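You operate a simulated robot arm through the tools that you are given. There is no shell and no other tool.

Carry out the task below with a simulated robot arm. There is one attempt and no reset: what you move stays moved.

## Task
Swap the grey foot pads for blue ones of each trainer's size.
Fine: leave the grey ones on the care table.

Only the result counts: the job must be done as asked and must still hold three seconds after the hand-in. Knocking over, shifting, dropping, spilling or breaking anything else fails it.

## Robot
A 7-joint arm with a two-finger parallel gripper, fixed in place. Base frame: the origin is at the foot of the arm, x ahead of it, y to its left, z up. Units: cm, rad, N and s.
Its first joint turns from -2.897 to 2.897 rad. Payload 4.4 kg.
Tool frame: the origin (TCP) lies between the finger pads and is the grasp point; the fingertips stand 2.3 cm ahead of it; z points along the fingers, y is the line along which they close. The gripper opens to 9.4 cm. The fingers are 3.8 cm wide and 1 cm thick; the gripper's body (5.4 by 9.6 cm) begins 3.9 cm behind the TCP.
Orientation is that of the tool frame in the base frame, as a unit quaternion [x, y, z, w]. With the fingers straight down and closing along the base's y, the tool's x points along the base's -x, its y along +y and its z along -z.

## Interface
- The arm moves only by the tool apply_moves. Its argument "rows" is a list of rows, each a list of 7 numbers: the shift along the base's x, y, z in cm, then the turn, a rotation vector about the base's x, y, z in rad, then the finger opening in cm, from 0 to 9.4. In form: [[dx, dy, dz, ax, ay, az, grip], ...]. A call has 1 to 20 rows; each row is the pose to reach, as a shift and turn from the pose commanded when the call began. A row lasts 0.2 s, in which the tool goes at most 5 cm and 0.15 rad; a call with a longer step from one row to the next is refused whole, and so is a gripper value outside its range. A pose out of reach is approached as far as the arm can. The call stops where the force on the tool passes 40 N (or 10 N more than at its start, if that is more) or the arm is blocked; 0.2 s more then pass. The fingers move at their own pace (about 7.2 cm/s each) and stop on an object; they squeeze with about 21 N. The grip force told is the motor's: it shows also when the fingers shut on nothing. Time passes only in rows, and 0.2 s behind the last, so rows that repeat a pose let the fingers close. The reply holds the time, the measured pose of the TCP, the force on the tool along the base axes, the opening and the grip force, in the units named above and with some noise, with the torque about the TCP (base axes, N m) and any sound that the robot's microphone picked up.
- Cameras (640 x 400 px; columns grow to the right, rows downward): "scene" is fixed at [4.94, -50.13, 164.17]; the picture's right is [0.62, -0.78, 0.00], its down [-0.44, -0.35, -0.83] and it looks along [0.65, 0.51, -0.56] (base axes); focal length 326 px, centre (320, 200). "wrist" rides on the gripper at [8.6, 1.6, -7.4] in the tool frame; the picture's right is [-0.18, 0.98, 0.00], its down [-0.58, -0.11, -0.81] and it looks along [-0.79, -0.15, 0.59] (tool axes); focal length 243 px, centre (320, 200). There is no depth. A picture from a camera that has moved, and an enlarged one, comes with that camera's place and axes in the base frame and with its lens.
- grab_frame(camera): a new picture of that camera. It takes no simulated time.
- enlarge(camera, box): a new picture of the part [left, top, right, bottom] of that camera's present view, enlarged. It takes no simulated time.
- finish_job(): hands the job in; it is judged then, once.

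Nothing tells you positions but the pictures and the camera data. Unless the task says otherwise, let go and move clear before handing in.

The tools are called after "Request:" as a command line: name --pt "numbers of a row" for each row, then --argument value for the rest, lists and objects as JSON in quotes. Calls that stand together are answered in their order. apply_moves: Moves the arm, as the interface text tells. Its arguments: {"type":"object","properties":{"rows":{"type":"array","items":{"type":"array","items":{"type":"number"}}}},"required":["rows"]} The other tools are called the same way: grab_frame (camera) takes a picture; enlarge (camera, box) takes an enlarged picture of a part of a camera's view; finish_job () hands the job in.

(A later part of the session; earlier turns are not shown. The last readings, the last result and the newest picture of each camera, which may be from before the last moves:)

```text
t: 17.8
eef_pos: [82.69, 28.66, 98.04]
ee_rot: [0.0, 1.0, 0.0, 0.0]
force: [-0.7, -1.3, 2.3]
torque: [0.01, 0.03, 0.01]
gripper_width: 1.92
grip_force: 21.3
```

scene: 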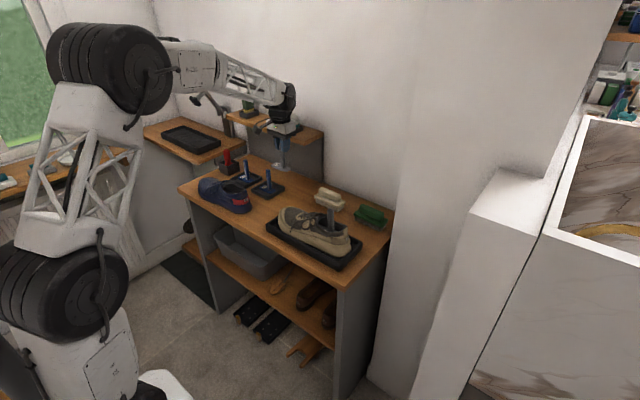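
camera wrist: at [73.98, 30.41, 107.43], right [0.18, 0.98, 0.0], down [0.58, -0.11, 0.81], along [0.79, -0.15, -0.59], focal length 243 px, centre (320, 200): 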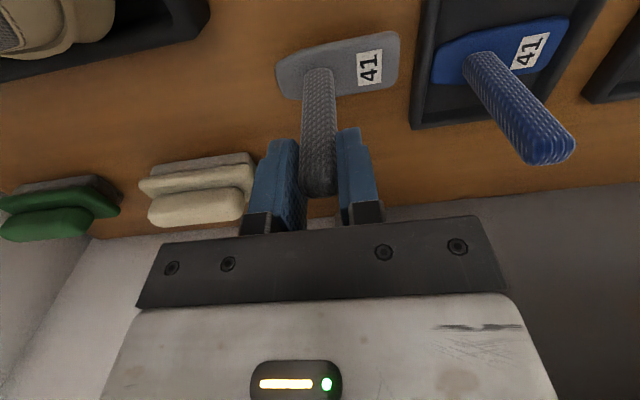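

Contact is confirmed at 2.3 N. I'll open the fingers and rise.

Request:
apply_moves --pt "0 0 0 0 0 0 2.3" --pt "0 0 0 0 0 0 3.2" --pt "0 0 0 0 0 0 4.0" --pt "0 0 1.0 0 0 0 4.0" --pt "0 0 3 0 0 0 4.0" --pt "0 0 6 0 0 0 4.5" --pt "0 0 10 0 0 0 5" --pt "-2 0 13 0 0 0 5"

Request:
enlarge --camera "scene" --box '[190, 110, 350, 230]'

Request:
grab_frame --camera "wrist"

```text
t: 19.6
eef_pos: [80.67, 29.07, 110.91]
ee_rot: [0.0, 1.0, -0.001, -0.001]
force: [0.4, 0.5, -0.3]
torque: [0.02, -0.02, -0.05]
gripper_width: 5.0
grip_force: 0.0
```

```text
3.33 times, centred on (270, 170) of scene
camera zoom: at [4.94, -50.13, 164.17], right [0.62, -0.78, 0.0], down [-0.44, -0.35, -0.83], along [0.65, 0.51, -0.56], focal length 1087 px, centre (487, 300)
```

zoom: 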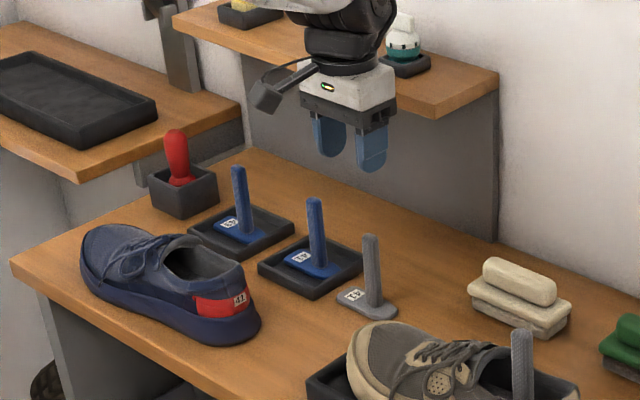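

```text
taken
camera wrist: at [72.12, 30.65, 118.42], right [0.18, 0.98, 0.0], down [0.58, -0.11, 0.81], along [0.79, -0.15, -0.59], focal length 243 px, centre (320, 200)
```

wrist: 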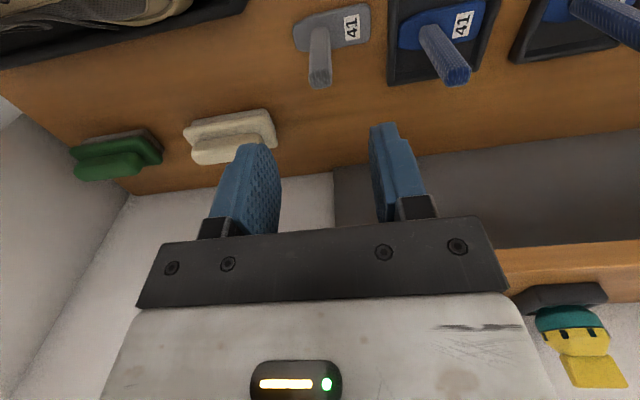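

The grey 41 pad stands on the table and the fingers are clear. Next is the blue 41 post near (83.8, 39.3). I'll approach with the tool tipped 0.25 rad so the hand stays back from the shelf, and hover first.

Request:
apply_moves --pt "0 2.5 0 0 -0.1 0 5" --pt "1 5 0 0 -0.2 0 5" --pt "2 8 -1 0 -0.25 0 5" --pt "3.2 10.6 -2 0 -0.25 0 5" --pt "3.2 10.6 -2.5 0 -0.25 0 5" --pt "3.2 10.6 -2.5 0 -0.25 0 5"

Request:
grab_frame --camera "wrist"

Request:
enlarge --camera "scene" --box '[190, 110, 350, 230]'

```text
t: 21.0
eef_pos: [83.49, 39.23, 108.76]
ee_rot: [0.0, 0.992, 0.0, 0.124]
force: [-0.3, -0.3, 0.7]
torque: [0.0, -0.01, 0.01]
gripper_width: 4.98
grip_force: 0.2
```

```text
taken
camera wrist: at [73.35, 40.9, 113.74], right [0.18, 0.98, 0.05], down [0.36, -0.11, 0.93], along [0.91, -0.15, -0.38], focal length 243 px, centre (320, 200)
```

wrist: 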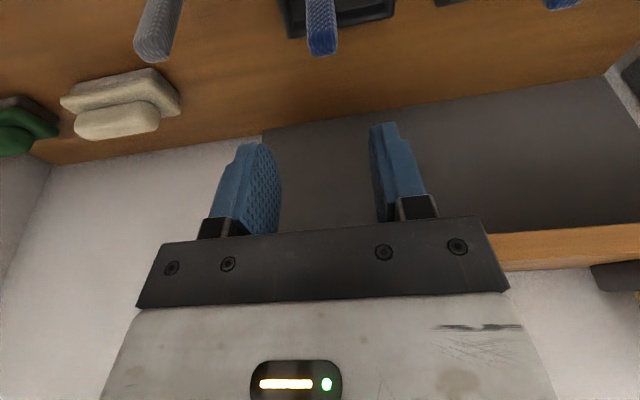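

```text
3.33 times, centred on (270, 170) of scene
camera zoom: at [4.94, -50.13, 164.17], right [0.62, -0.78, 0.0], down [-0.44, -0.35, -0.83], along [0.65, 0.51, -0.56], focal length 1087 px, centre (487, 300)
```

zoom: 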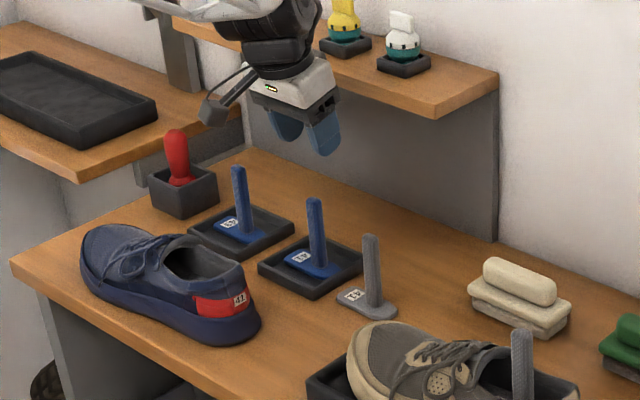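

Request:
enlarge --camera "wrist" --box '[260, 0, 400, 80]'

Request:
enlarge --camera "scene" --box '[235, 130, 295, 210]'

```text
4.57 times, centred on (330, 40) of wrist
camera zoom: at [73.35, 40.9, 113.74], right [0.18, 0.98, 0.05], down [0.36, -0.11, 0.93], along [0.91, -0.15, -0.38], focal length 1109 px, centre (274, 931)
```

zoom: 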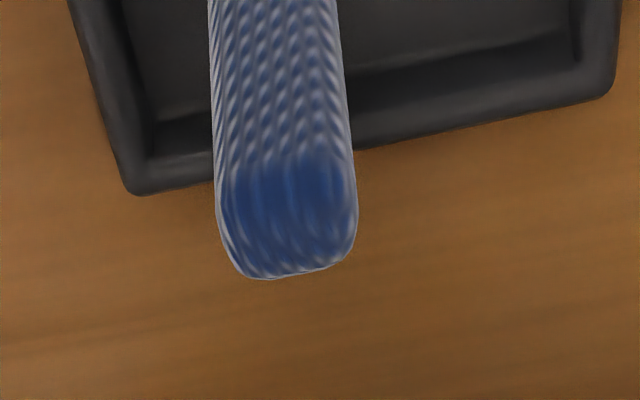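

```text
5.00 times, centred on (265, 170) of scene
camera zoom: at [4.94, -50.13, 164.17], right [0.62, -0.78, 0.0], down [-0.44, -0.35, -0.83], along [0.65, 0.51, -0.56], focal length 1631 px, centre (595, 350)
```

zoom: 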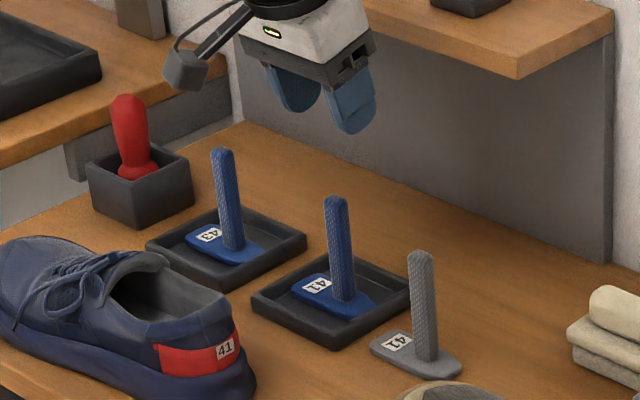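

The blue 41 post is at about (83.7, 39.8). I'll descend around it with a 4.2 cm opening.

Request:
apply_moves --pt "0 0.6 -2.5 0 0 0 4.2" --pt "0 0.6 -5 0 0 0 4.2" --pt "0 0.6 -7 0 0 0 4.2" --pt "0 0.6 -8.5 0 0 0 4.2" --pt "0 0.6 -9.5 0 0 0 4.2" --pt "0 0.6 -10 0 0 0 4.2" --pt "0 0.6 -10 0 0 0 4.2"

Request:
grab_frame --camera "wrist"

Request:
enlarge --camera "scene" --box '[215, 120, 315, 210]'

```text
t: 22.6
eef_pos: [83.71, 39.9, 98.38]
ee_rot: [0.001, 0.992, -0.001, 0.125]
force: [-0.4, 0.2, 0.2]
torque: [0.02, -0.02, -0.01]
gripper_width: 4.19
grip_force: 0.0
```

```text
taken
camera wrist: at [73.52, 41.6, 103.48], right [0.18, 0.98, 0.05], down [0.36, -0.11, 0.93], along [0.91, -0.15, -0.38], focal length 243 px, centre (320, 200)
```

wrist: 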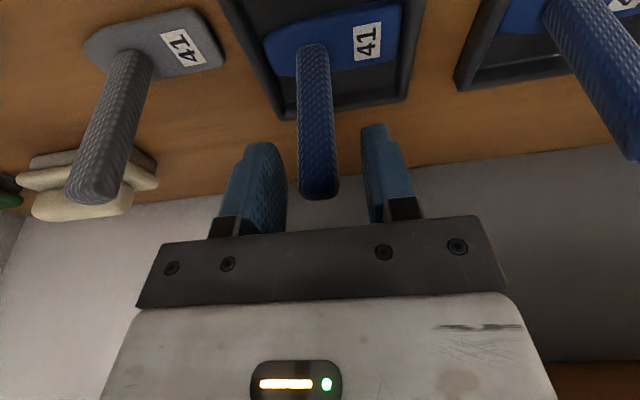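

```text
4.44 times, centred on (265, 165) of scene
camera zoom: at [4.94, -50.13, 164.17], right [0.62, -0.78, 0.0], down [-0.44, -0.35, -0.83], along [0.65, 0.51, -0.56], focal length 1450 px, centre (564, 356)
```

zoom: 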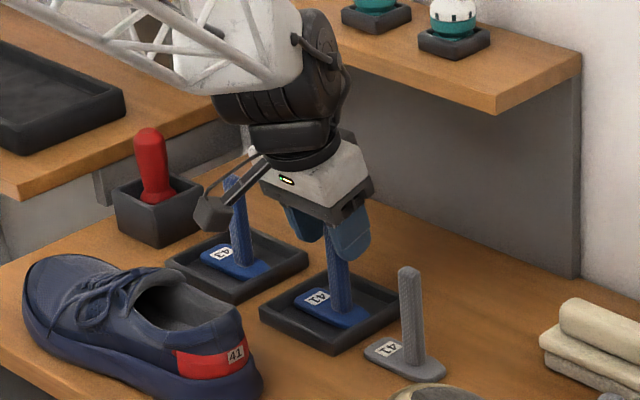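

The post is centred between the fingers. I'll close on it.

Request:
apply_moves --pt "0 0 0 0 0 0 3" --pt "0 0 0 0 0 0 2" --pt "0 0 0 0 0 0 0.5" --pt "0 0 0 0 0 0 0.5" --pt "0 0 0 0 0 0 0.5"

Request:
enlarge --camera "wrist" --box '[220, 0, 440, 220]'

```text
t: 23.8
eef_pos: [83.72, 40.04, 98.46]
ee_rot: [-0.001, 0.992, 0.001, 0.125]
force: [-0.2, -0.6, 0.6]
torque: [0.03, -0.03, -0.01]
gripper_width: 1.95
grip_force: 20.9
```

```text
1.82 times, centred on (330, 110) of wrist
camera zoom: at [73.52, 41.6, 103.5], right [0.18, 0.98, 0.05], down [0.36, -0.11, 0.93], along [0.91, -0.15, -0.38], focal length 441 px, centre (302, 364)
```

zoom: 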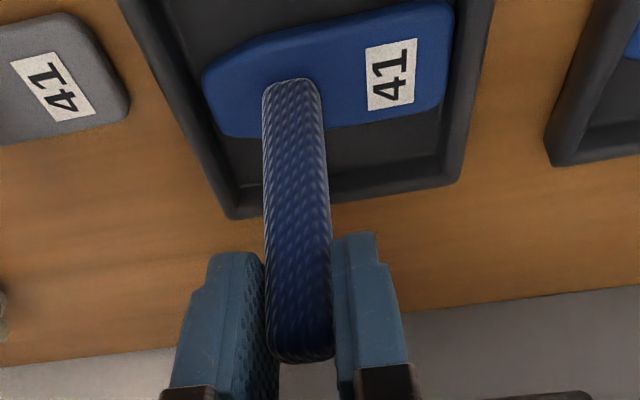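

The blue 41 pad is gripped. I'll lift it straight out of its tray.

Request:
apply_moves --pt "0 0 0.7 0 0 0 0.5" --pt "0 0 2 0 0 0 0.5" --pt "0 0 4 0 0 0 0.5" --pt "0 0 7 0 0 0 0.5" --pt "0 0 10 0 0 0 0.5" --pt "0 0 13 0 0 0 0.5" --pt "0 0 15 0 0 0 0.5" --pt "0 0 15 0 0 0 0.5"

Request:
grab_frame --camera "wrist"

Request:
enlarge --camera "scene" --box '[190, 90, 320, 210]'

```text
t: 25.6
eef_pos: [83.77, 39.84, 113.24]
ee_rot: [0.0, 0.992, 0.0, 0.124]
force: [-0.4, 0.6, -0.6]
torque: [0.0, 0.02, -0.03]
gripper_width: 1.94
grip_force: 20.9
```

```text
taken
camera wrist: at [73.64, 41.46, 118.35], right [0.18, 0.98, 0.05], down [0.36, -0.11, 0.93], along [0.91, -0.15, -0.38], focal length 243 px, centre (320, 200)
```

wrist: 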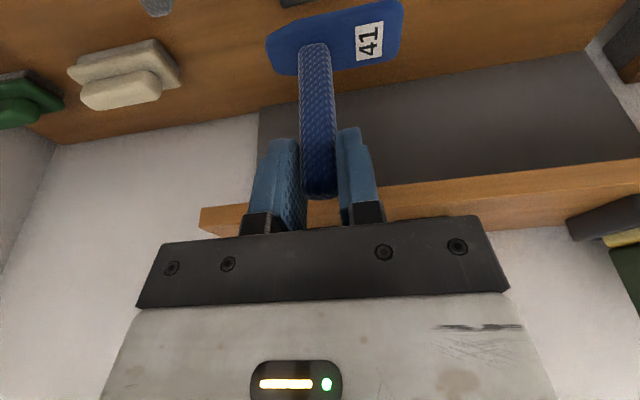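

```text
3.33 times, centred on (255, 150) of scene
camera zoom: at [4.94, -50.13, 164.17], right [0.62, -0.78, 0.0], down [-0.44, -0.35, -0.83], along [0.65, 0.51, -0.56], focal length 1087 px, centre (537, 367)
```

zoom: 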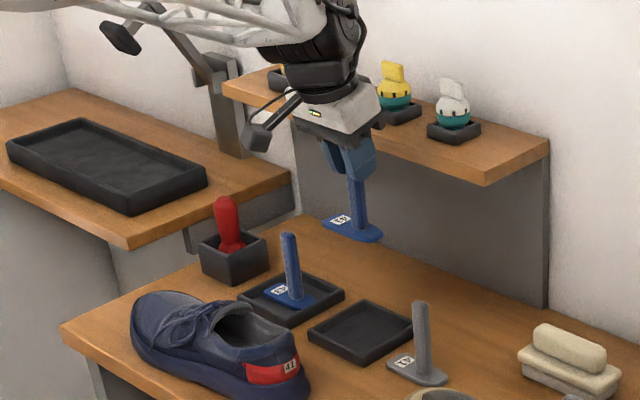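

The blue 41 pad is out and its tray stayed in place. I'll carry it over the navy trainer and tilt it to the 0.6 rad pose that cleared the opening.

Request:
apply_moves --pt "-3 1 0.3 0 0 0 0.5" --pt "-6.5 2.5 0.5 -0.1 0 0 0.5" --pt "-10 4 0.5 -0.22 0 0 0.5" --pt "-12.5 5.5 0.5 -0.35 0 0 0.5" --pt "-14.5 7 0.5 -0.48 0 0 0.5" --pt "-14.9 7.9 0.5 -0.6 0 0 0.5" --pt "-14.9 7.9 0.5 -0.6 0 0 0.5"

Request:
grab_frame --camera "wrist"

Request:
enlarge --camera "scene" --box '[190, 120, 280, 220]'

```text
t: 27.2
eef_pos: [68.75, 47.55, 114.06]
ee_rot: [-0.037, 0.948, -0.293, 0.119]
force: [-0.1, 0.2, -0.4]
torque: [0.0, 0.0, 0.03]
gripper_width: 1.94
grip_force: 21.0
```

```text
taken
camera wrist: at [58.62, 51.89, 117.24], right [0.18, 0.84, -0.52], down [0.36, 0.43, 0.82], along [0.91, -0.34, -0.23], focal length 243 px, centre (320, 200)
```

wrist: 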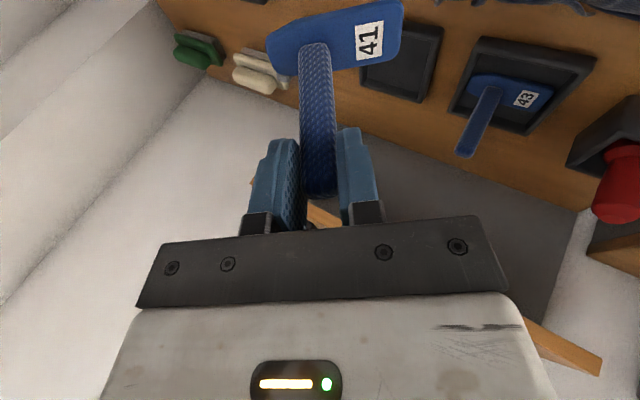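

```text
4.00 times, centred on (235, 170) of scene
camera zoom: at [4.94, -50.13, 164.17], right [0.62, -0.78, 0.0], down [-0.44, -0.35, -0.83], along [0.65, 0.51, -0.56], focal length 1305 px, centre (660, 320)
```

zoom: 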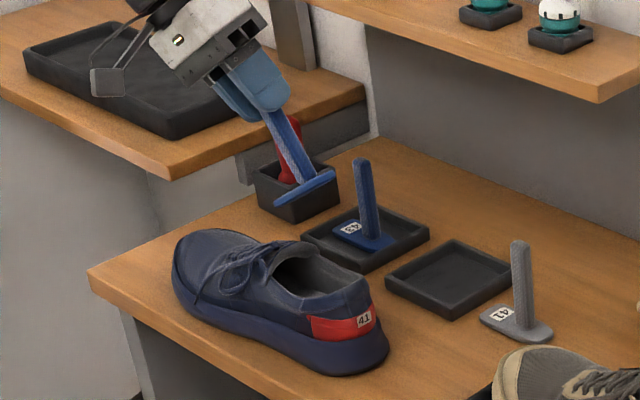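

The pose looks right, with the toe end down and the heel up. I'll lower to the height where I imaged the grey pad on its way out and compare.

Request:
apply_moves --pt "0 0 -2 0 0 0 0.5" --pt "0 0 -4 0 0 0 0.5" --pt "0 0 -5.4 0 0 0 0.5" --pt "0 0 -6.05 0 0 0 0.5" --pt "0 0 -6.05 0 0 0 0.5"

Request:
enlarge --camera "scene" --box '[195, 130, 275, 220]'

Request:
enlarge --camera "wrist" --box '[200, 0, 440, 200]'

```text
t: 28.4
eef_pos: [68.96, 47.78, 107.89]
ee_rot: [-0.037, 0.948, -0.293, 0.12]
force: [0.3, 0.1, 0.1]
torque: [0.02, 0.0, 0.0]
gripper_width: 1.93
grip_force: 21.1
```

```text
4.44 times, centred on (235, 175) of scene
camera zoom: at [4.94, -50.13, 164.17], right [0.62, -0.78, 0.0], down [-0.44, -0.35, -0.83], along [0.65, 0.51, -0.56], focal length 1450 px, centre (698, 311)
```

zoom: 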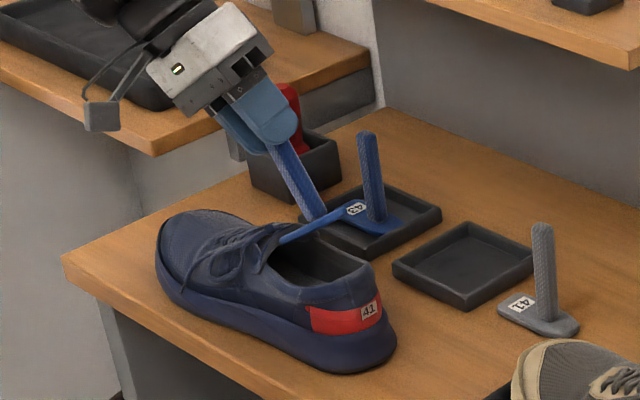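

```text
2.00 times, centred on (320, 100) of wrist
camera zoom: at [58.74, 52.05, 111.2], right [0.18, 0.84, -0.52], down [0.36, 0.43, 0.82], along [0.91, -0.34, -0.23], focal length 485 px, centre (320, 400)
```

zoom: 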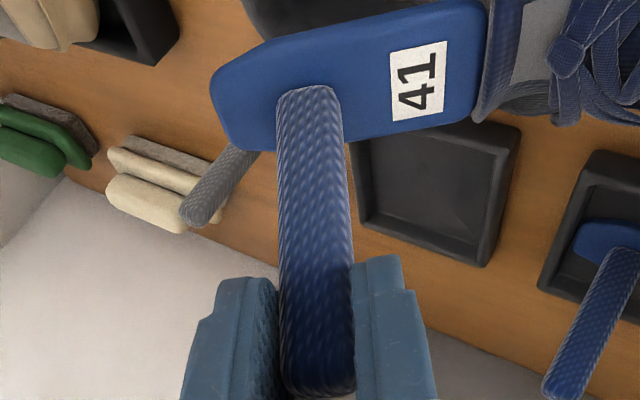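

The blue pad matches the grey pad's exit pose closely. I'll continue down into the opening.

Request:
apply_moves --pt "0 0 -0.8 0 0 0 0.5" --pt "0 0 -1.6 0 0 0 0.5" --pt "0 0 -2.4 0 0 0 0.5" --pt "0 0 -3.2 0 0 0 0.5" --pt "0 0 -4.0 0 0 0 0.5"

Request:
enlarge --camera "scene" --box '[195, 130, 275, 220]'

Request:
enlarge --camera "wrist" --box '[200, 0, 440, 200]'

```text
t: 29.6
eef_pos: [68.73, 47.69, 103.96]
ee_rot: [-0.037, 0.948, -0.292, 0.119]
force: [-0.3, -0.3, -0.4]
torque: [0.04, -0.01, -0.01]
gripper_width: 1.92
grip_force: 21.3
```

```text
4.44 times, centred on (235, 175) of scene
camera zoom: at [4.94, -50.13, 164.17], right [0.62, -0.78, 0.0], down [-0.44, -0.35, -0.83], along [0.65, 0.51, -0.56], focal length 1450 px, centre (698, 311)
```

zoom: 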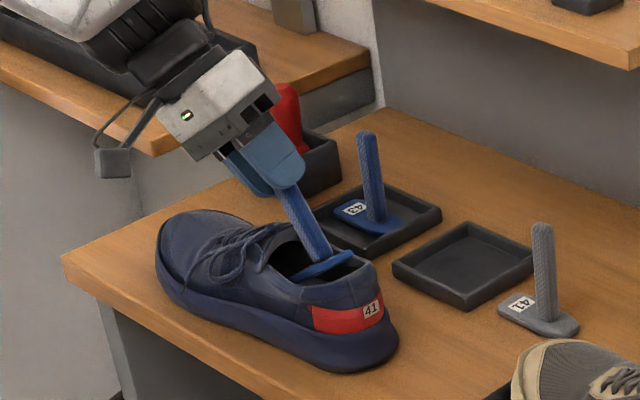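

```text
2.00 times, centred on (320, 100) of wrist
camera zoom: at [58.58, 51.9, 107.09], right [0.18, 0.84, -0.52], down [0.36, 0.43, 0.82], along [0.91, -0.34, -0.23], focal length 485 px, centre (320, 400)
```

zoom: 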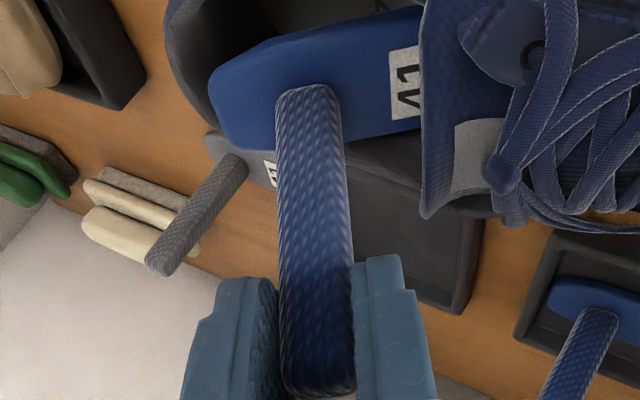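

There is no contact force and the pad is inside the opening. I'll reverse the extraction path, levelling the pad while sliding its toe end under the tongue.

Request:
apply_moves --pt "0 0 -0.5 0 0 0 0.5" --pt "0 -0.55 -0.7 0.075 0 0 0.5" --pt "0 -1.1 -0.9 0.15 0 0 0.5" --pt "0 -1.7 -1.1 0.225 0 0 0.5" --pt "0 -2.3 -1.3 0.3 0 0 0.5"

Request:
enlarge --camera "wrist" --box '[200, 0, 440, 200]'

Request:
enlarge --camera "scene" --box '[195, 130, 275, 220]'

```text
t: 30.8
eef_pos: [68.84, 45.39, 102.44]
ee_rot: [-0.019, 0.981, -0.147, 0.123]
force: [0.3, 0.5, -0.7]
torque: [0.01, 0.01, 0.0]
gripper_width: 1.93
grip_force: 20.8
```

```text
2.00 times, centred on (320, 100) of wrist
camera zoom: at [58.65, 48.52, 106.88], right [0.18, 0.95, -0.25], down [0.36, 0.17, 0.92], along [0.91, -0.25, -0.32], focal length 485 px, centre (320, 400)
```

zoom: 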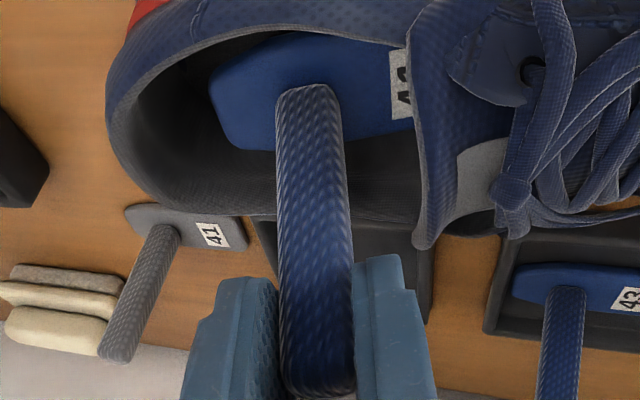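

```text
4.44 times, centred on (235, 175) of scene
camera zoom: at [4.94, -50.13, 164.17], right [0.62, -0.78, 0.0], down [-0.44, -0.35, -0.83], along [0.65, 0.51, -0.56], focal length 1450 px, centre (698, 311)
```

zoom: 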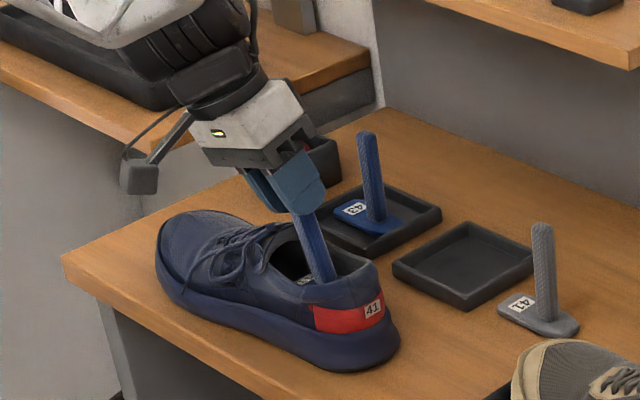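

I'd like to check that the shoe itself hasn't shifted, by repeating an earlier zoom of the heel.

Request:
enlarge --camera "scene" --box '[215, 165, 265, 215]'

```text
8.00 times, centred on (240, 190) of scene
camera zoom: at [4.94, -50.13, 164.17], right [0.62, -0.78, 0.0], down [-0.44, -0.35, -0.83], along [0.65, 0.51, -0.56], focal length 2609 px, centre (960, 280)
```

zoom: 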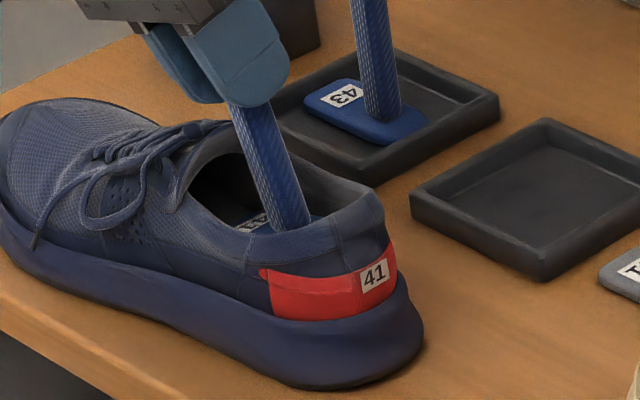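

Request:
enlarge --camera "wrist" --box '[245, 0, 415, 110]'

Request:
enlarge --camera "scene" --box '[190, 165, 250, 215]'

```text
3.64 times, centred on (330, 55) of wrist
camera zoom: at [58.65, 48.52, 106.88], right [0.18, 0.95, -0.25], down [0.36, 0.17, 0.92], along [0.91, -0.25, -0.32], focal length 882 px, centre (284, 727)
```

zoom: 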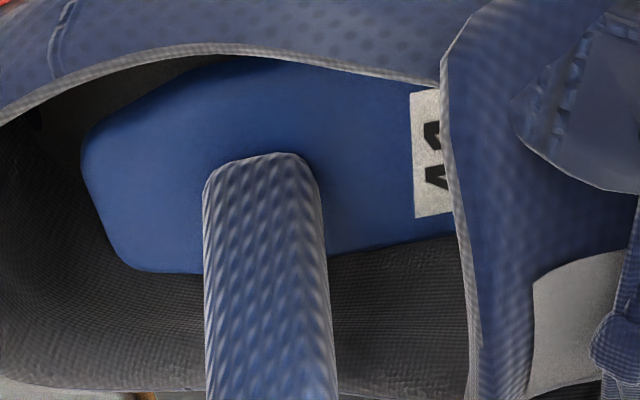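

```text
8.00 times, centred on (220, 190) of scene
camera zoom: at [4.94, -50.13, 164.17], right [0.62, -0.78, 0.0], down [-0.44, -0.35, -0.83], along [0.65, 0.51, -0.56], focal length 2609 px, centre (1120, 280)
```

zoom: 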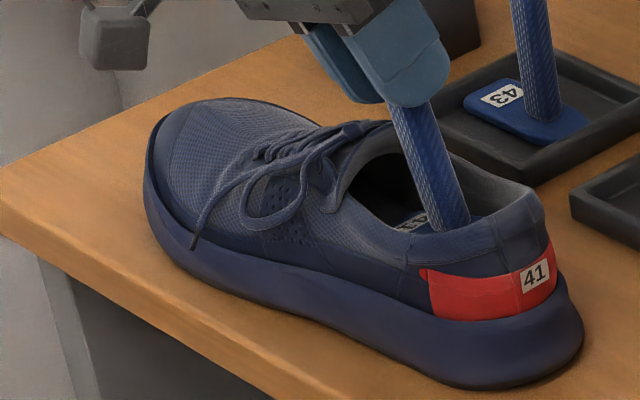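

The blue post may sit slightly further toward +x in the fingers than the grey did. I'll zoom in to measure that before going on.

Request:
enlarge --camera "scene" --box '[222, 165, 252, 195]'

Request:
enlarge --camera "scene" --box '[290, 170, 330, 210]'

```text
13.33 times, centred on (237, 180) of scene
camera zoom: at [4.94, -50.13, 164.17], right [0.62, -0.78, 0.0], down [-0.44, -0.35, -0.83], along [0.65, 0.51, -0.56], focal length 4349 px, centre (1427, 467)
```

zoom: 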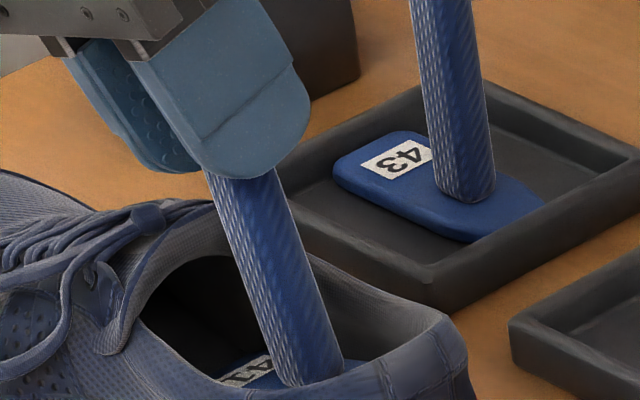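

```text
10.00 times, centred on (310, 190) of scene
camera zoom: at [4.94, -50.13, 164.17], right [0.62, -0.78, 0.0], down [-0.44, -0.35, -0.83], along [0.65, 0.51, -0.56], focal length 3262 px, centre (420, 300)
```

zoom: 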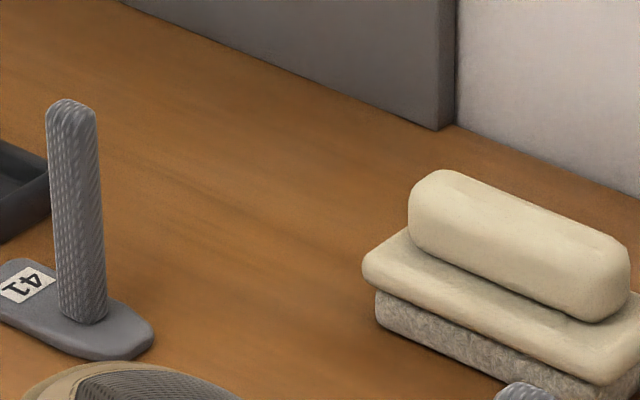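

The blue post sits about 0.7 cm further toward +x in the grip than the grey did, and that nudged the heel slightly. I'll shift -0.4 in x to centre the pad in the shoe, then continue levelling in small steps.

Request:
apply_moves --pt "-0.2 0 0.1 0 0 0 0.5" --pt "-0.4 0 0.1 0 0 0 0.5"

Request:
apply_moves --pt "0 -0.25 0 0.037 0 0 0.5" --pt "0 -0.5 0 0.075 0 0 0.5" --pt "0 -0.75 -0.1 0.112 0 0 0.5" --pt "0 -1.0 -0.2 0.15 0 0 0.5"

Request:
enlarge --camera "scene" --box '[215, 165, 265, 215]'

Request:
enlarge --camera "wrist" --box '[200, 0, 440, 200]'

```text
t: 31.4
eef_pos: [68.51, 45.45, 102.69]
ee_rot: [-0.019, 0.981, -0.148, 0.124]
force: [-0.1, 0.1, -0.5]
torque: [-0.01, -0.01, -0.02]
gripper_width: 1.9
grip_force: 21.1
```

```text
t: 32.4
eef_pos: [68.4, 44.34, 102.57]
ee_rot: [-0.009, 0.989, -0.075, 0.125]
force: [-0.4, -0.2, 0.3]
torque: [0.01, -0.03, 0.02]
gripper_width: 1.91
grip_force: 21.1
```

```text
8.00 times, centred on (240, 190) of scene
camera zoom: at [4.94, -50.13, 164.17], right [0.62, -0.78, 0.0], down [-0.44, -0.35, -0.83], along [0.65, 0.51, -0.56], focal length 2609 px, centre (960, 280)
```

zoom: 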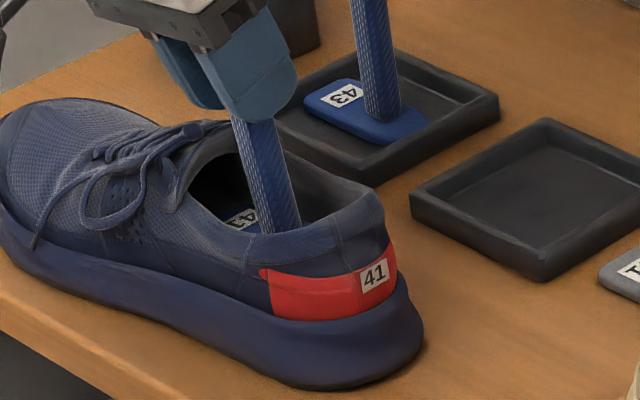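

```text
2.00 times, centred on (320, 100) of wrist
camera zoom: at [58.3, 46.87, 107.23], right [0.18, 0.98, -0.1], down [0.36, 0.03, 0.93], along [0.91, -0.2, -0.35], focal length 485 px, centre (320, 400)
```

zoom: 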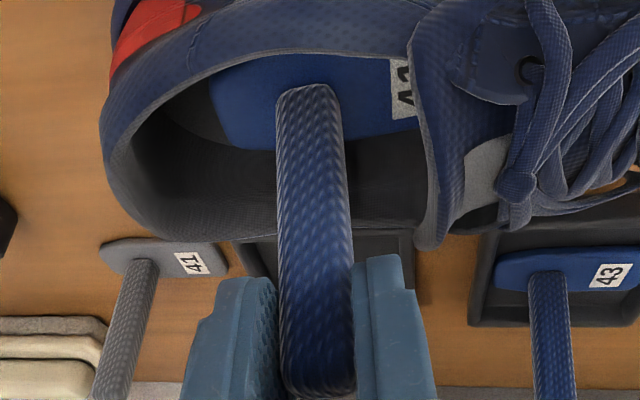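

The shoe is steady. I'll finish levelling to vertical.

Request:
apply_moves --pt "0 -0.22 0 0.037 0 0 0.5" --pt "0 -0.45 -0.1 0.075 0 0 0.5" --pt "0 -0.67 -0.2 0.112 0 0 0.5" --pt "0 -0.9 -0.3 0.15 0 0 0.5"

Request:
apply_moves --pt "0 0 -0.3 0 0 0 0.5" --pt "0 0 -0.6 0 0 0 0.5"

Request:
enlarge --camera "scene" --box '[215, 165, 265, 215]'

Request:
enlarge --camera "wrist" --box '[200, 0, 440, 200]'

```text
t: 33.4
eef_pos: [68.47, 43.53, 102.25]
ee_rot: [0.0, 0.992, 0.001, 0.124]
force: [0.7, 0.4, 0.0]
torque: [0.01, 0.0, 0.0]
gripper_width: 1.91
grip_force: 20.9
```

```text
t: 34.0
eef_pos: [68.47, 43.38, 101.6]
ee_rot: [0.0, 0.992, 0.0, 0.124]
force: [0.4, -0.4, 0.1]
torque: [-0.02, 0.03, 0.01]
gripper_width: 1.89
grip_force: 21.0
```

```text
8.00 times, centred on (240, 190) of scene
camera zoom: at [4.94, -50.13, 164.17], right [0.62, -0.78, 0.0], down [-0.44, -0.35, -0.83], along [0.65, 0.51, -0.56], focal length 2609 px, centre (960, 280)
```

zoom: 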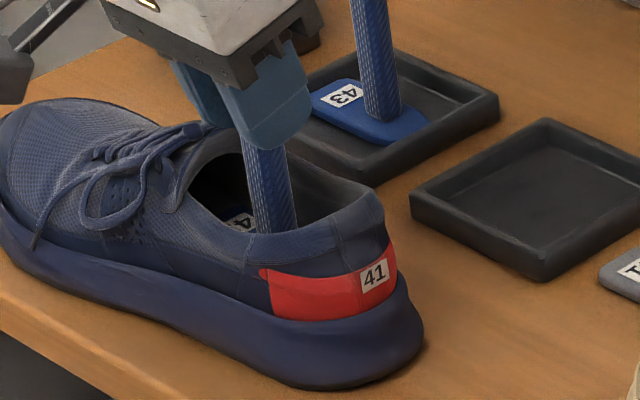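

```text
2.00 times, centred on (320, 100) of wrist
camera zoom: at [58.26, 45.15, 106.63], right [0.18, 0.98, 0.05], down [0.36, -0.11, 0.93], along [0.91, -0.15, -0.38], focal length 485 px, centre (320, 400)
```

zoom: 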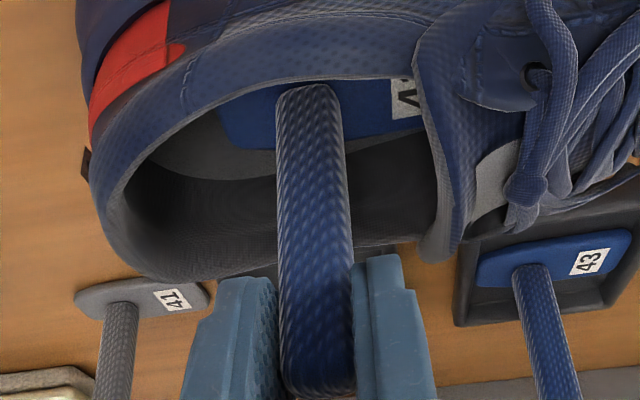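

No contact yet. I'll lower in small steps to the insole.

Request:
apply_moves --pt "0 0 -0.2 0 0 0 0.5" --pt "0 0 -0.4 0 0 0 0.5"

Request:
apply_moves --pt "0 0 -0.15 0 0 0 0.5" --pt "0 0 -0.25 0 0 0 0.5"

```text
t: 34.6
eef_pos: [68.47, 43.47, 101.31]
ee_rot: [0.0, 0.992, -0.001, 0.126]
force: [-0.6, 0.5, 3.4]
torque: [-0.1, 0.15, -0.08]
gripper_width: 1.92
grip_force: 20.9
```

```text
t: 35.2
eef_pos: [68.56, 43.51, 101.16]
ee_rot: [0.0, 0.992, 0.0, 0.127]
force: [-1.9, 6.2, 27.4]
torque: [-0.18, 0.18, -0.03]
gripper_width: 1.95
grip_force: 21.2
```

The pad is firmly on the insole and the height matches the grey one's. I'll ease the pressure off and then release.

Request:
apply_moves --pt "0 0 0.15 0 0 0 0.5" --pt "0 0 0.2 0 0 0 0.5"

Request:
enlarge --camera "scene" --box '[215, 165, 265, 215]'

```text
t: 35.8
eef_pos: [68.3, 43.44, 101.17]
ee_rot: [0.001, 0.992, 0.0, 0.125]
force: [3.3, 3.9, 19.9]
torque: [-0.29, -0.26, 0.06]
gripper_width: 1.95
grip_force: 21.5
```

```text
8.00 times, centred on (240, 190) of scene
camera zoom: at [4.94, -50.13, 164.17], right [0.62, -0.78, 0.0], down [-0.44, -0.35, -0.83], along [0.65, 0.51, -0.56], focal length 2609 px, centre (960, 280)
```

zoom: 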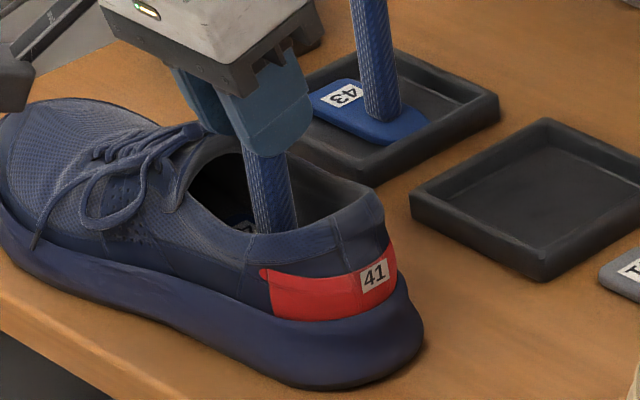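

The vertical force is still 20 N, so I'll ease up a bit more before releasing.

Request:
apply_moves --pt "0 0 0.1 0 0 0 0.5" --pt "0 0 0.15 0 0 0 0.5" --pt "0 0 0.15 0 0 0 0.5"

```text
t: 36.6
eef_pos: [68.36, 43.42, 101.28]
ee_rot: [0.0, 0.992, 0.0, 0.123]
force: [-0.2, -0.1, -1.2]
torque: [0.02, 0.01, 0.02]
gripper_width: 1.93
grip_force: 21.4
```

Force is now near zero. I'll open slightly and withdraw straight up.

Request:
apply_moves --pt "0 0 -0.05 0 0 0 2.2" --pt "0 0 -0.05 0 0 0 2.7" --pt "0 0 -0.05 0 0 0 3.2" --pt "0 0 0.3 0 0 0 3.4" --pt "0 0 1.0 0 0 0 3.6" --pt "0 0 3 0 0 0 4" --pt "0 0 6 0 0 0 4.5" --pt "0 0 10 0 0 0 5"

Request:
enlarge --camera "scene" --box '[195, 130, 275, 220]'

Request:
grab_frame --camera "wrist"

Request:
enlarge --camera "scene" --box '[215, 165, 265, 215]'

```text
t: 38.4
eef_pos: [68.4, 43.53, 111.44]
ee_rot: [0.0, 0.992, 0.0, 0.124]
force: [-0.6, -0.5, -0.4]
torque: [-0.01, 0.0, 0.0]
gripper_width: 4.97
grip_force: 0.1
```

```text
4.44 times, centred on (235, 175) of scene
camera zoom: at [4.94, -50.13, 164.17], right [0.62, -0.78, 0.0], down [-0.44, -0.35, -0.83], along [0.65, 0.51, -0.56], focal length 1450 px, centre (698, 311)
```

zoom: 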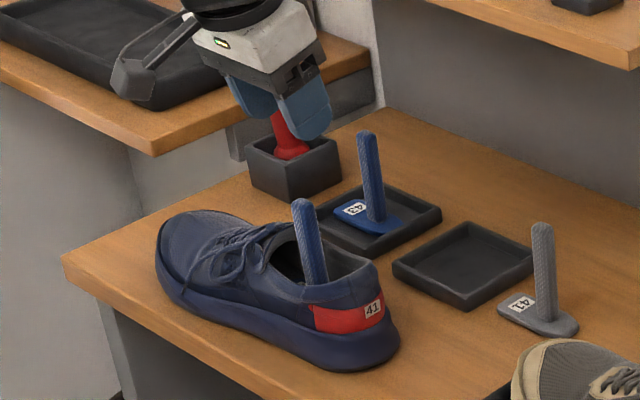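

```text
taken
camera wrist: at [58.18, 45.16, 116.51], right [0.18, 0.98, 0.04], down [0.36, -0.11, 0.93], along [0.91, -0.15, -0.38], focal length 243 px, centre (320, 200)
```

wrist: 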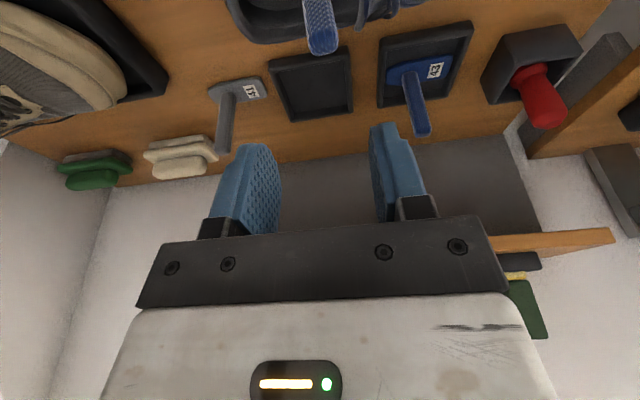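

```text
8.00 times, centred on (240, 190) of scene
camera zoom: at [4.94, -50.13, 164.17], right [0.62, -0.78, 0.0], down [-0.44, -0.35, -0.83], along [0.65, 0.51, -0.56], focal length 2609 px, centre (960, 280)
```

zoom: 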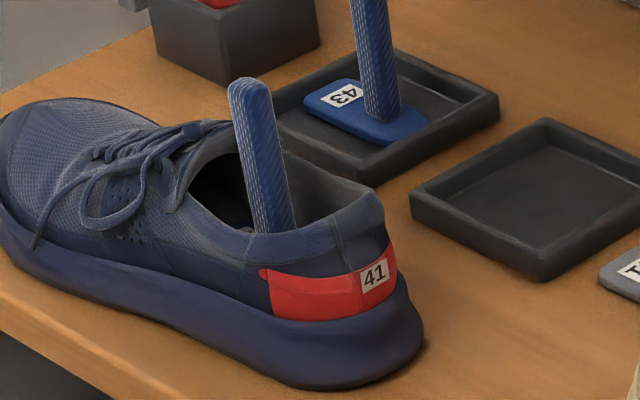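

The blue 41 pad now stands in the navy trainer where the grey one was. Next is the beige trainer: I'll move over with the camera tipped down to inspect its opening and post.

Request:
apply_moves --pt "-0.4 -4.2 2 0 0.07 0 6" --pt "-0.8 -8.5 4 0 0.14 0 6" --pt "-1.2 -12.8 4 0 0.21 0 6" --pt "-1.6 -17.1 4 0 0.28 0 6" --pt "-2.0 -21.4 4 0 0.35 0 7" --pt "-2.4 -25.7 4 0 0.42 0 7" --pt "-2.8 -30 4 0 0.49 0 8" --pt "-3.2 -34.3 3 0 0.56 0 9" --pt "-3.7 -38.5 2 0 0.63 0 9.4" --pt "-4.1 -42.8 0.7 0 0.7 0 9.4" --pt "-4.1 -42.8 0.7 0 0.7 0 9.4"

Request:
grab_frame --camera "wrist"

Request:
grab_frame --camera "scene"

```text
t: 40.8
eef_pos: [64.21, 0.95, 112.06]
ee_rot: [0.0, 0.975, -0.001, -0.224]
force: [0.5, -0.5, -0.1]
torque: [0.01, -0.01, 0.01]
gripper_width: 9.42
grip_force: 0.0
```

```text
taken
camera wrist: at [59.79, 2.62, 122.51], right [0.17, 0.98, -0.08], down [0.87, -0.11, 0.47], along [0.46, -0.15, -0.88], focal length 243 px, centre (320, 200)
```

wrist: 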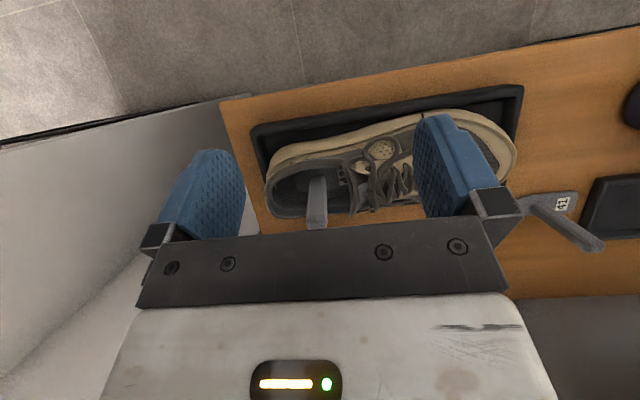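

```text
taken
```

scene: 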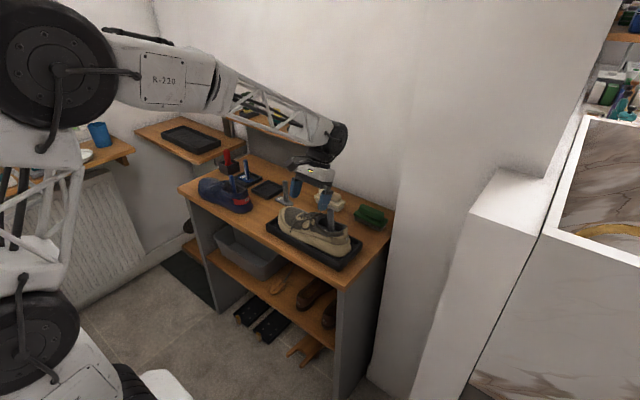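

Request:
enlarge --camera "wrist" --box '[255, 130, 395, 235]'

Request:
enlarge --camera "wrist" --box '[240, 80, 540, 240]'

Request:
enlarge --camera "scene" --box '[255, 150, 375, 270]'

```text
3.81 times, centred on (325, 182) of wrist
camera zoom: at [59.79, 2.62, 122.51], right [0.17, 0.98, -0.08], down [0.87, -0.11, 0.47], along [0.46, -0.15, -0.88], focal length 924 px, centre (301, 267)
```

zoom: 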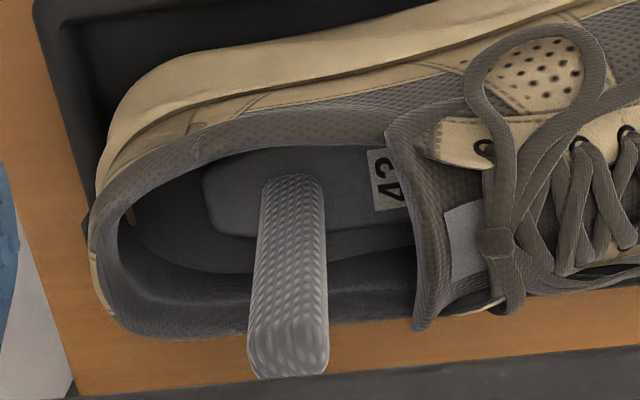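

```text
2.13 times, centred on (390, 160) of wrist
camera zoom: at [59.79, 2.62, 122.51], right [0.17, 0.98, -0.08], down [0.87, -0.11, 0.47], along [0.46, -0.15, -0.88], focal length 518 px, centre (171, 285)
```

zoom: 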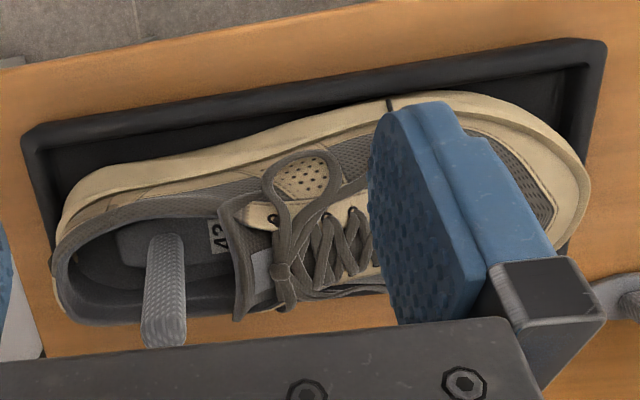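

```text
3.33 times, centred on (315, 210) of scene
camera zoom: at [4.94, -50.13, 164.17], right [0.62, -0.78, 0.0], down [-0.44, -0.35, -0.83], along [0.65, 0.51, -0.56], focal length 1087 px, centre (337, 167)
```

zoom: 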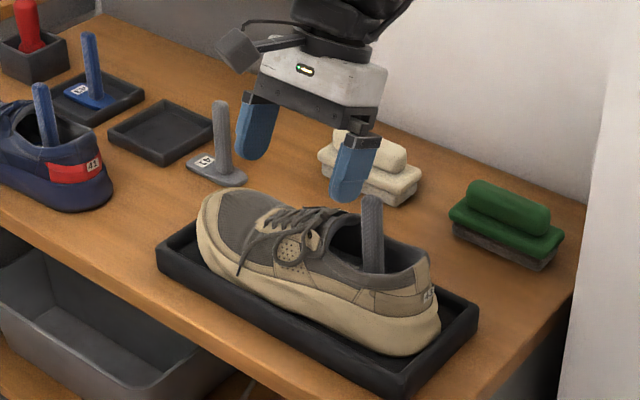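

The beige trainer has the same geometry: the post is at about (71.6, -1.4) with its top at z≈104.2, and the opening spans y≈-6.2 to 2.0. I'll hover vertically over the post and check alignment.

Request:
apply_moves --pt "1.5 -0.4 0.5 0 -0.1 0 7" --pt "3.0 -0.8 0.5 0 -0.2 0 5" --pt "4.6 -1.3 0.3 0 -0.3 0 5" --pt "6.2 -1.8 0 0 -0.4 0 5" --pt "7.2 -2.1 -0.5 0 -0.45 0 5" --pt "7.2 -2.1 -0.5 0 -0.45 0 5"

Request:
enlarge --camera "wrist" --box '[240, 0, 400, 110]'

Request:
enlarge --camera "scene" --box '[295, 170, 365, 240]'

```text
t: 42.2
eef_pos: [71.6, -1.49, 111.45]
ee_rot: [0.0, 1.0, 0.0, 0.0]
force: [-0.2, 0.0, -0.2]
torque: [0.0, 0.02, -0.01]
gripper_width: 4.98
grip_force: 0.0
```

```text
3.64 times, centred on (320, 55) of wrist
camera zoom: at [63.02, 0.18, 118.83], right [0.18, 0.98, 0.0], down [0.58, -0.11, 0.81], along [0.79, -0.15, -0.59], focal length 882 px, centre (320, 727)
```

zoom: 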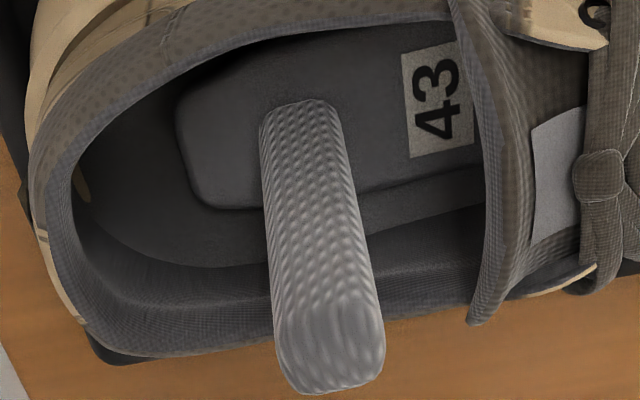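

```text
5.71 times, centred on (330, 205) of scene
camera zoom: at [4.94, -50.13, 164.17], right [0.62, -0.78, 0.0], down [-0.44, -0.35, -0.83], along [0.65, 0.51, -0.56], focal length 1864 px, centre (263, 171)
```

zoom: 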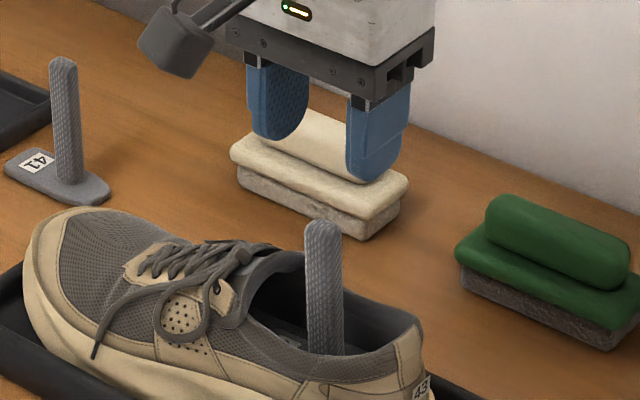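

The view is nearly identical to the navy hover. I'll shift -0.3 in x to centre the fingers on the post, then descend.

Request:
apply_moves --pt "-0.3 0.1 -2 0 0 0 3.8" --pt "-0.3 0.1 -4 0 0 0 3.8" --pt "-0.3 0.1 -5.5 0 0 0 3.8" --pt "-0.3 0.1 -6.8 0 0 0 3.8" --pt "-0.3 0.1 -7.5 0 0 0 3.8" --pt "-0.3 0.1 -7.5 0 0 0 3.8"

Request:
grab_frame --camera "wrist"

Request:
enlarge --camera "scene" --box '[295, 170, 365, 240]'

```text
t: 43.6
eef_pos: [71.27, -1.4, 104.03]
ee_rot: [0.001, 1.0, -0.001, 0.0]
force: [0.0, -0.9, 0.1]
torque: [0.03, 0.03, 0.02]
gripper_width: 3.82
grip_force: 0.1
```

```text
taken
camera wrist: at [62.77, 0.34, 111.36], right [0.18, 0.98, 0.0], down [0.58, -0.11, 0.81], along [0.79, -0.15, -0.59], focal length 243 px, centre (320, 200)
```

wrist: 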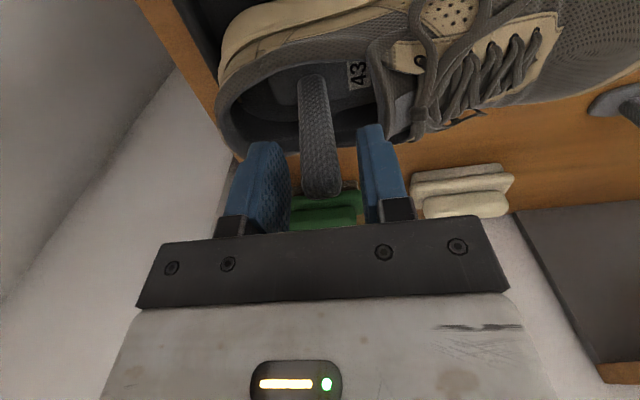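

```text
5.71 times, centred on (330, 205) of scene
camera zoom: at [4.94, -50.13, 164.17], right [0.62, -0.78, 0.0], down [-0.44, -0.35, -0.83], along [0.65, 0.51, -0.56], focal length 1864 px, centre (263, 171)
```

zoom: 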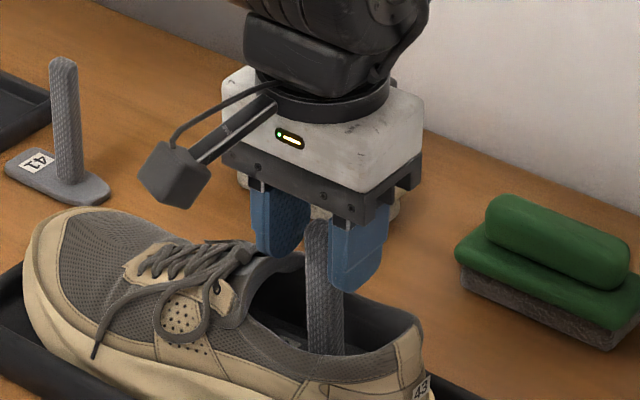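

The post is centred between the fingers. I'll close on it.

Request:
apply_moves --pt "0 0 0 0 0 0 3" --pt "0 0 0 0 0 0 2" --pt "0 0 0 0 0 0 0.5" --pt "0 0 0 0 0 0 0.5" --pt "0 0 0 0 0 0 0.5"

Request:
enlarge --camera "scene" --box '[295, 185, 355, 265]'

Request:
enlarge --camera "wrist" --box '[200, 0, 440, 210]'

```text
t: 44.8
eef_pos: [71.41, -1.32, 104.0]
ee_rot: [0.0, 1.0, 0.0, -0.001]
force: [-0.4, -3.7, 6.0]
torque: [-0.5, -0.02, -0.03]
gripper_width: 2.03
grip_force: 21.0
```

```text
5.00 times, centred on (325, 225) of scene
camera zoom: at [4.94, -50.13, 164.17], right [0.62, -0.78, 0.0], down [-0.44, -0.35, -0.83], along [0.65, 0.51, -0.56], focal length 1631 px, centre (295, 75)
```

zoom: 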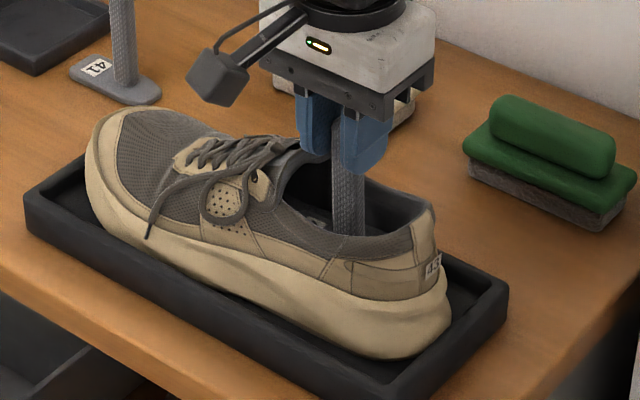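

```text
1.90 times, centred on (320, 105) of wrist
camera zoom: at [62.78, 0.34, 111.41], right [0.18, 0.98, 0.0], down [0.58, -0.11, 0.81], along [0.79, -0.15, -0.59], focal length 462 px, centre (320, 381)
```

zoom: 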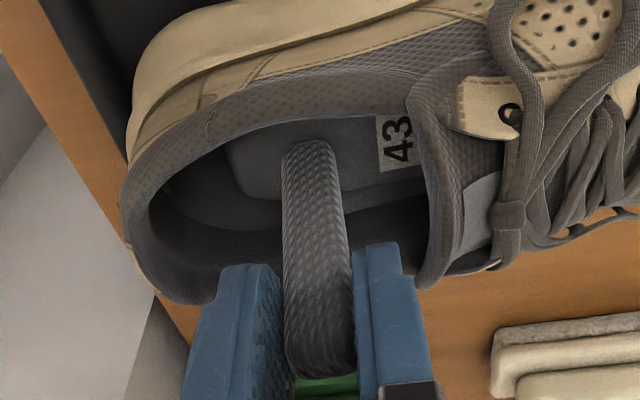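

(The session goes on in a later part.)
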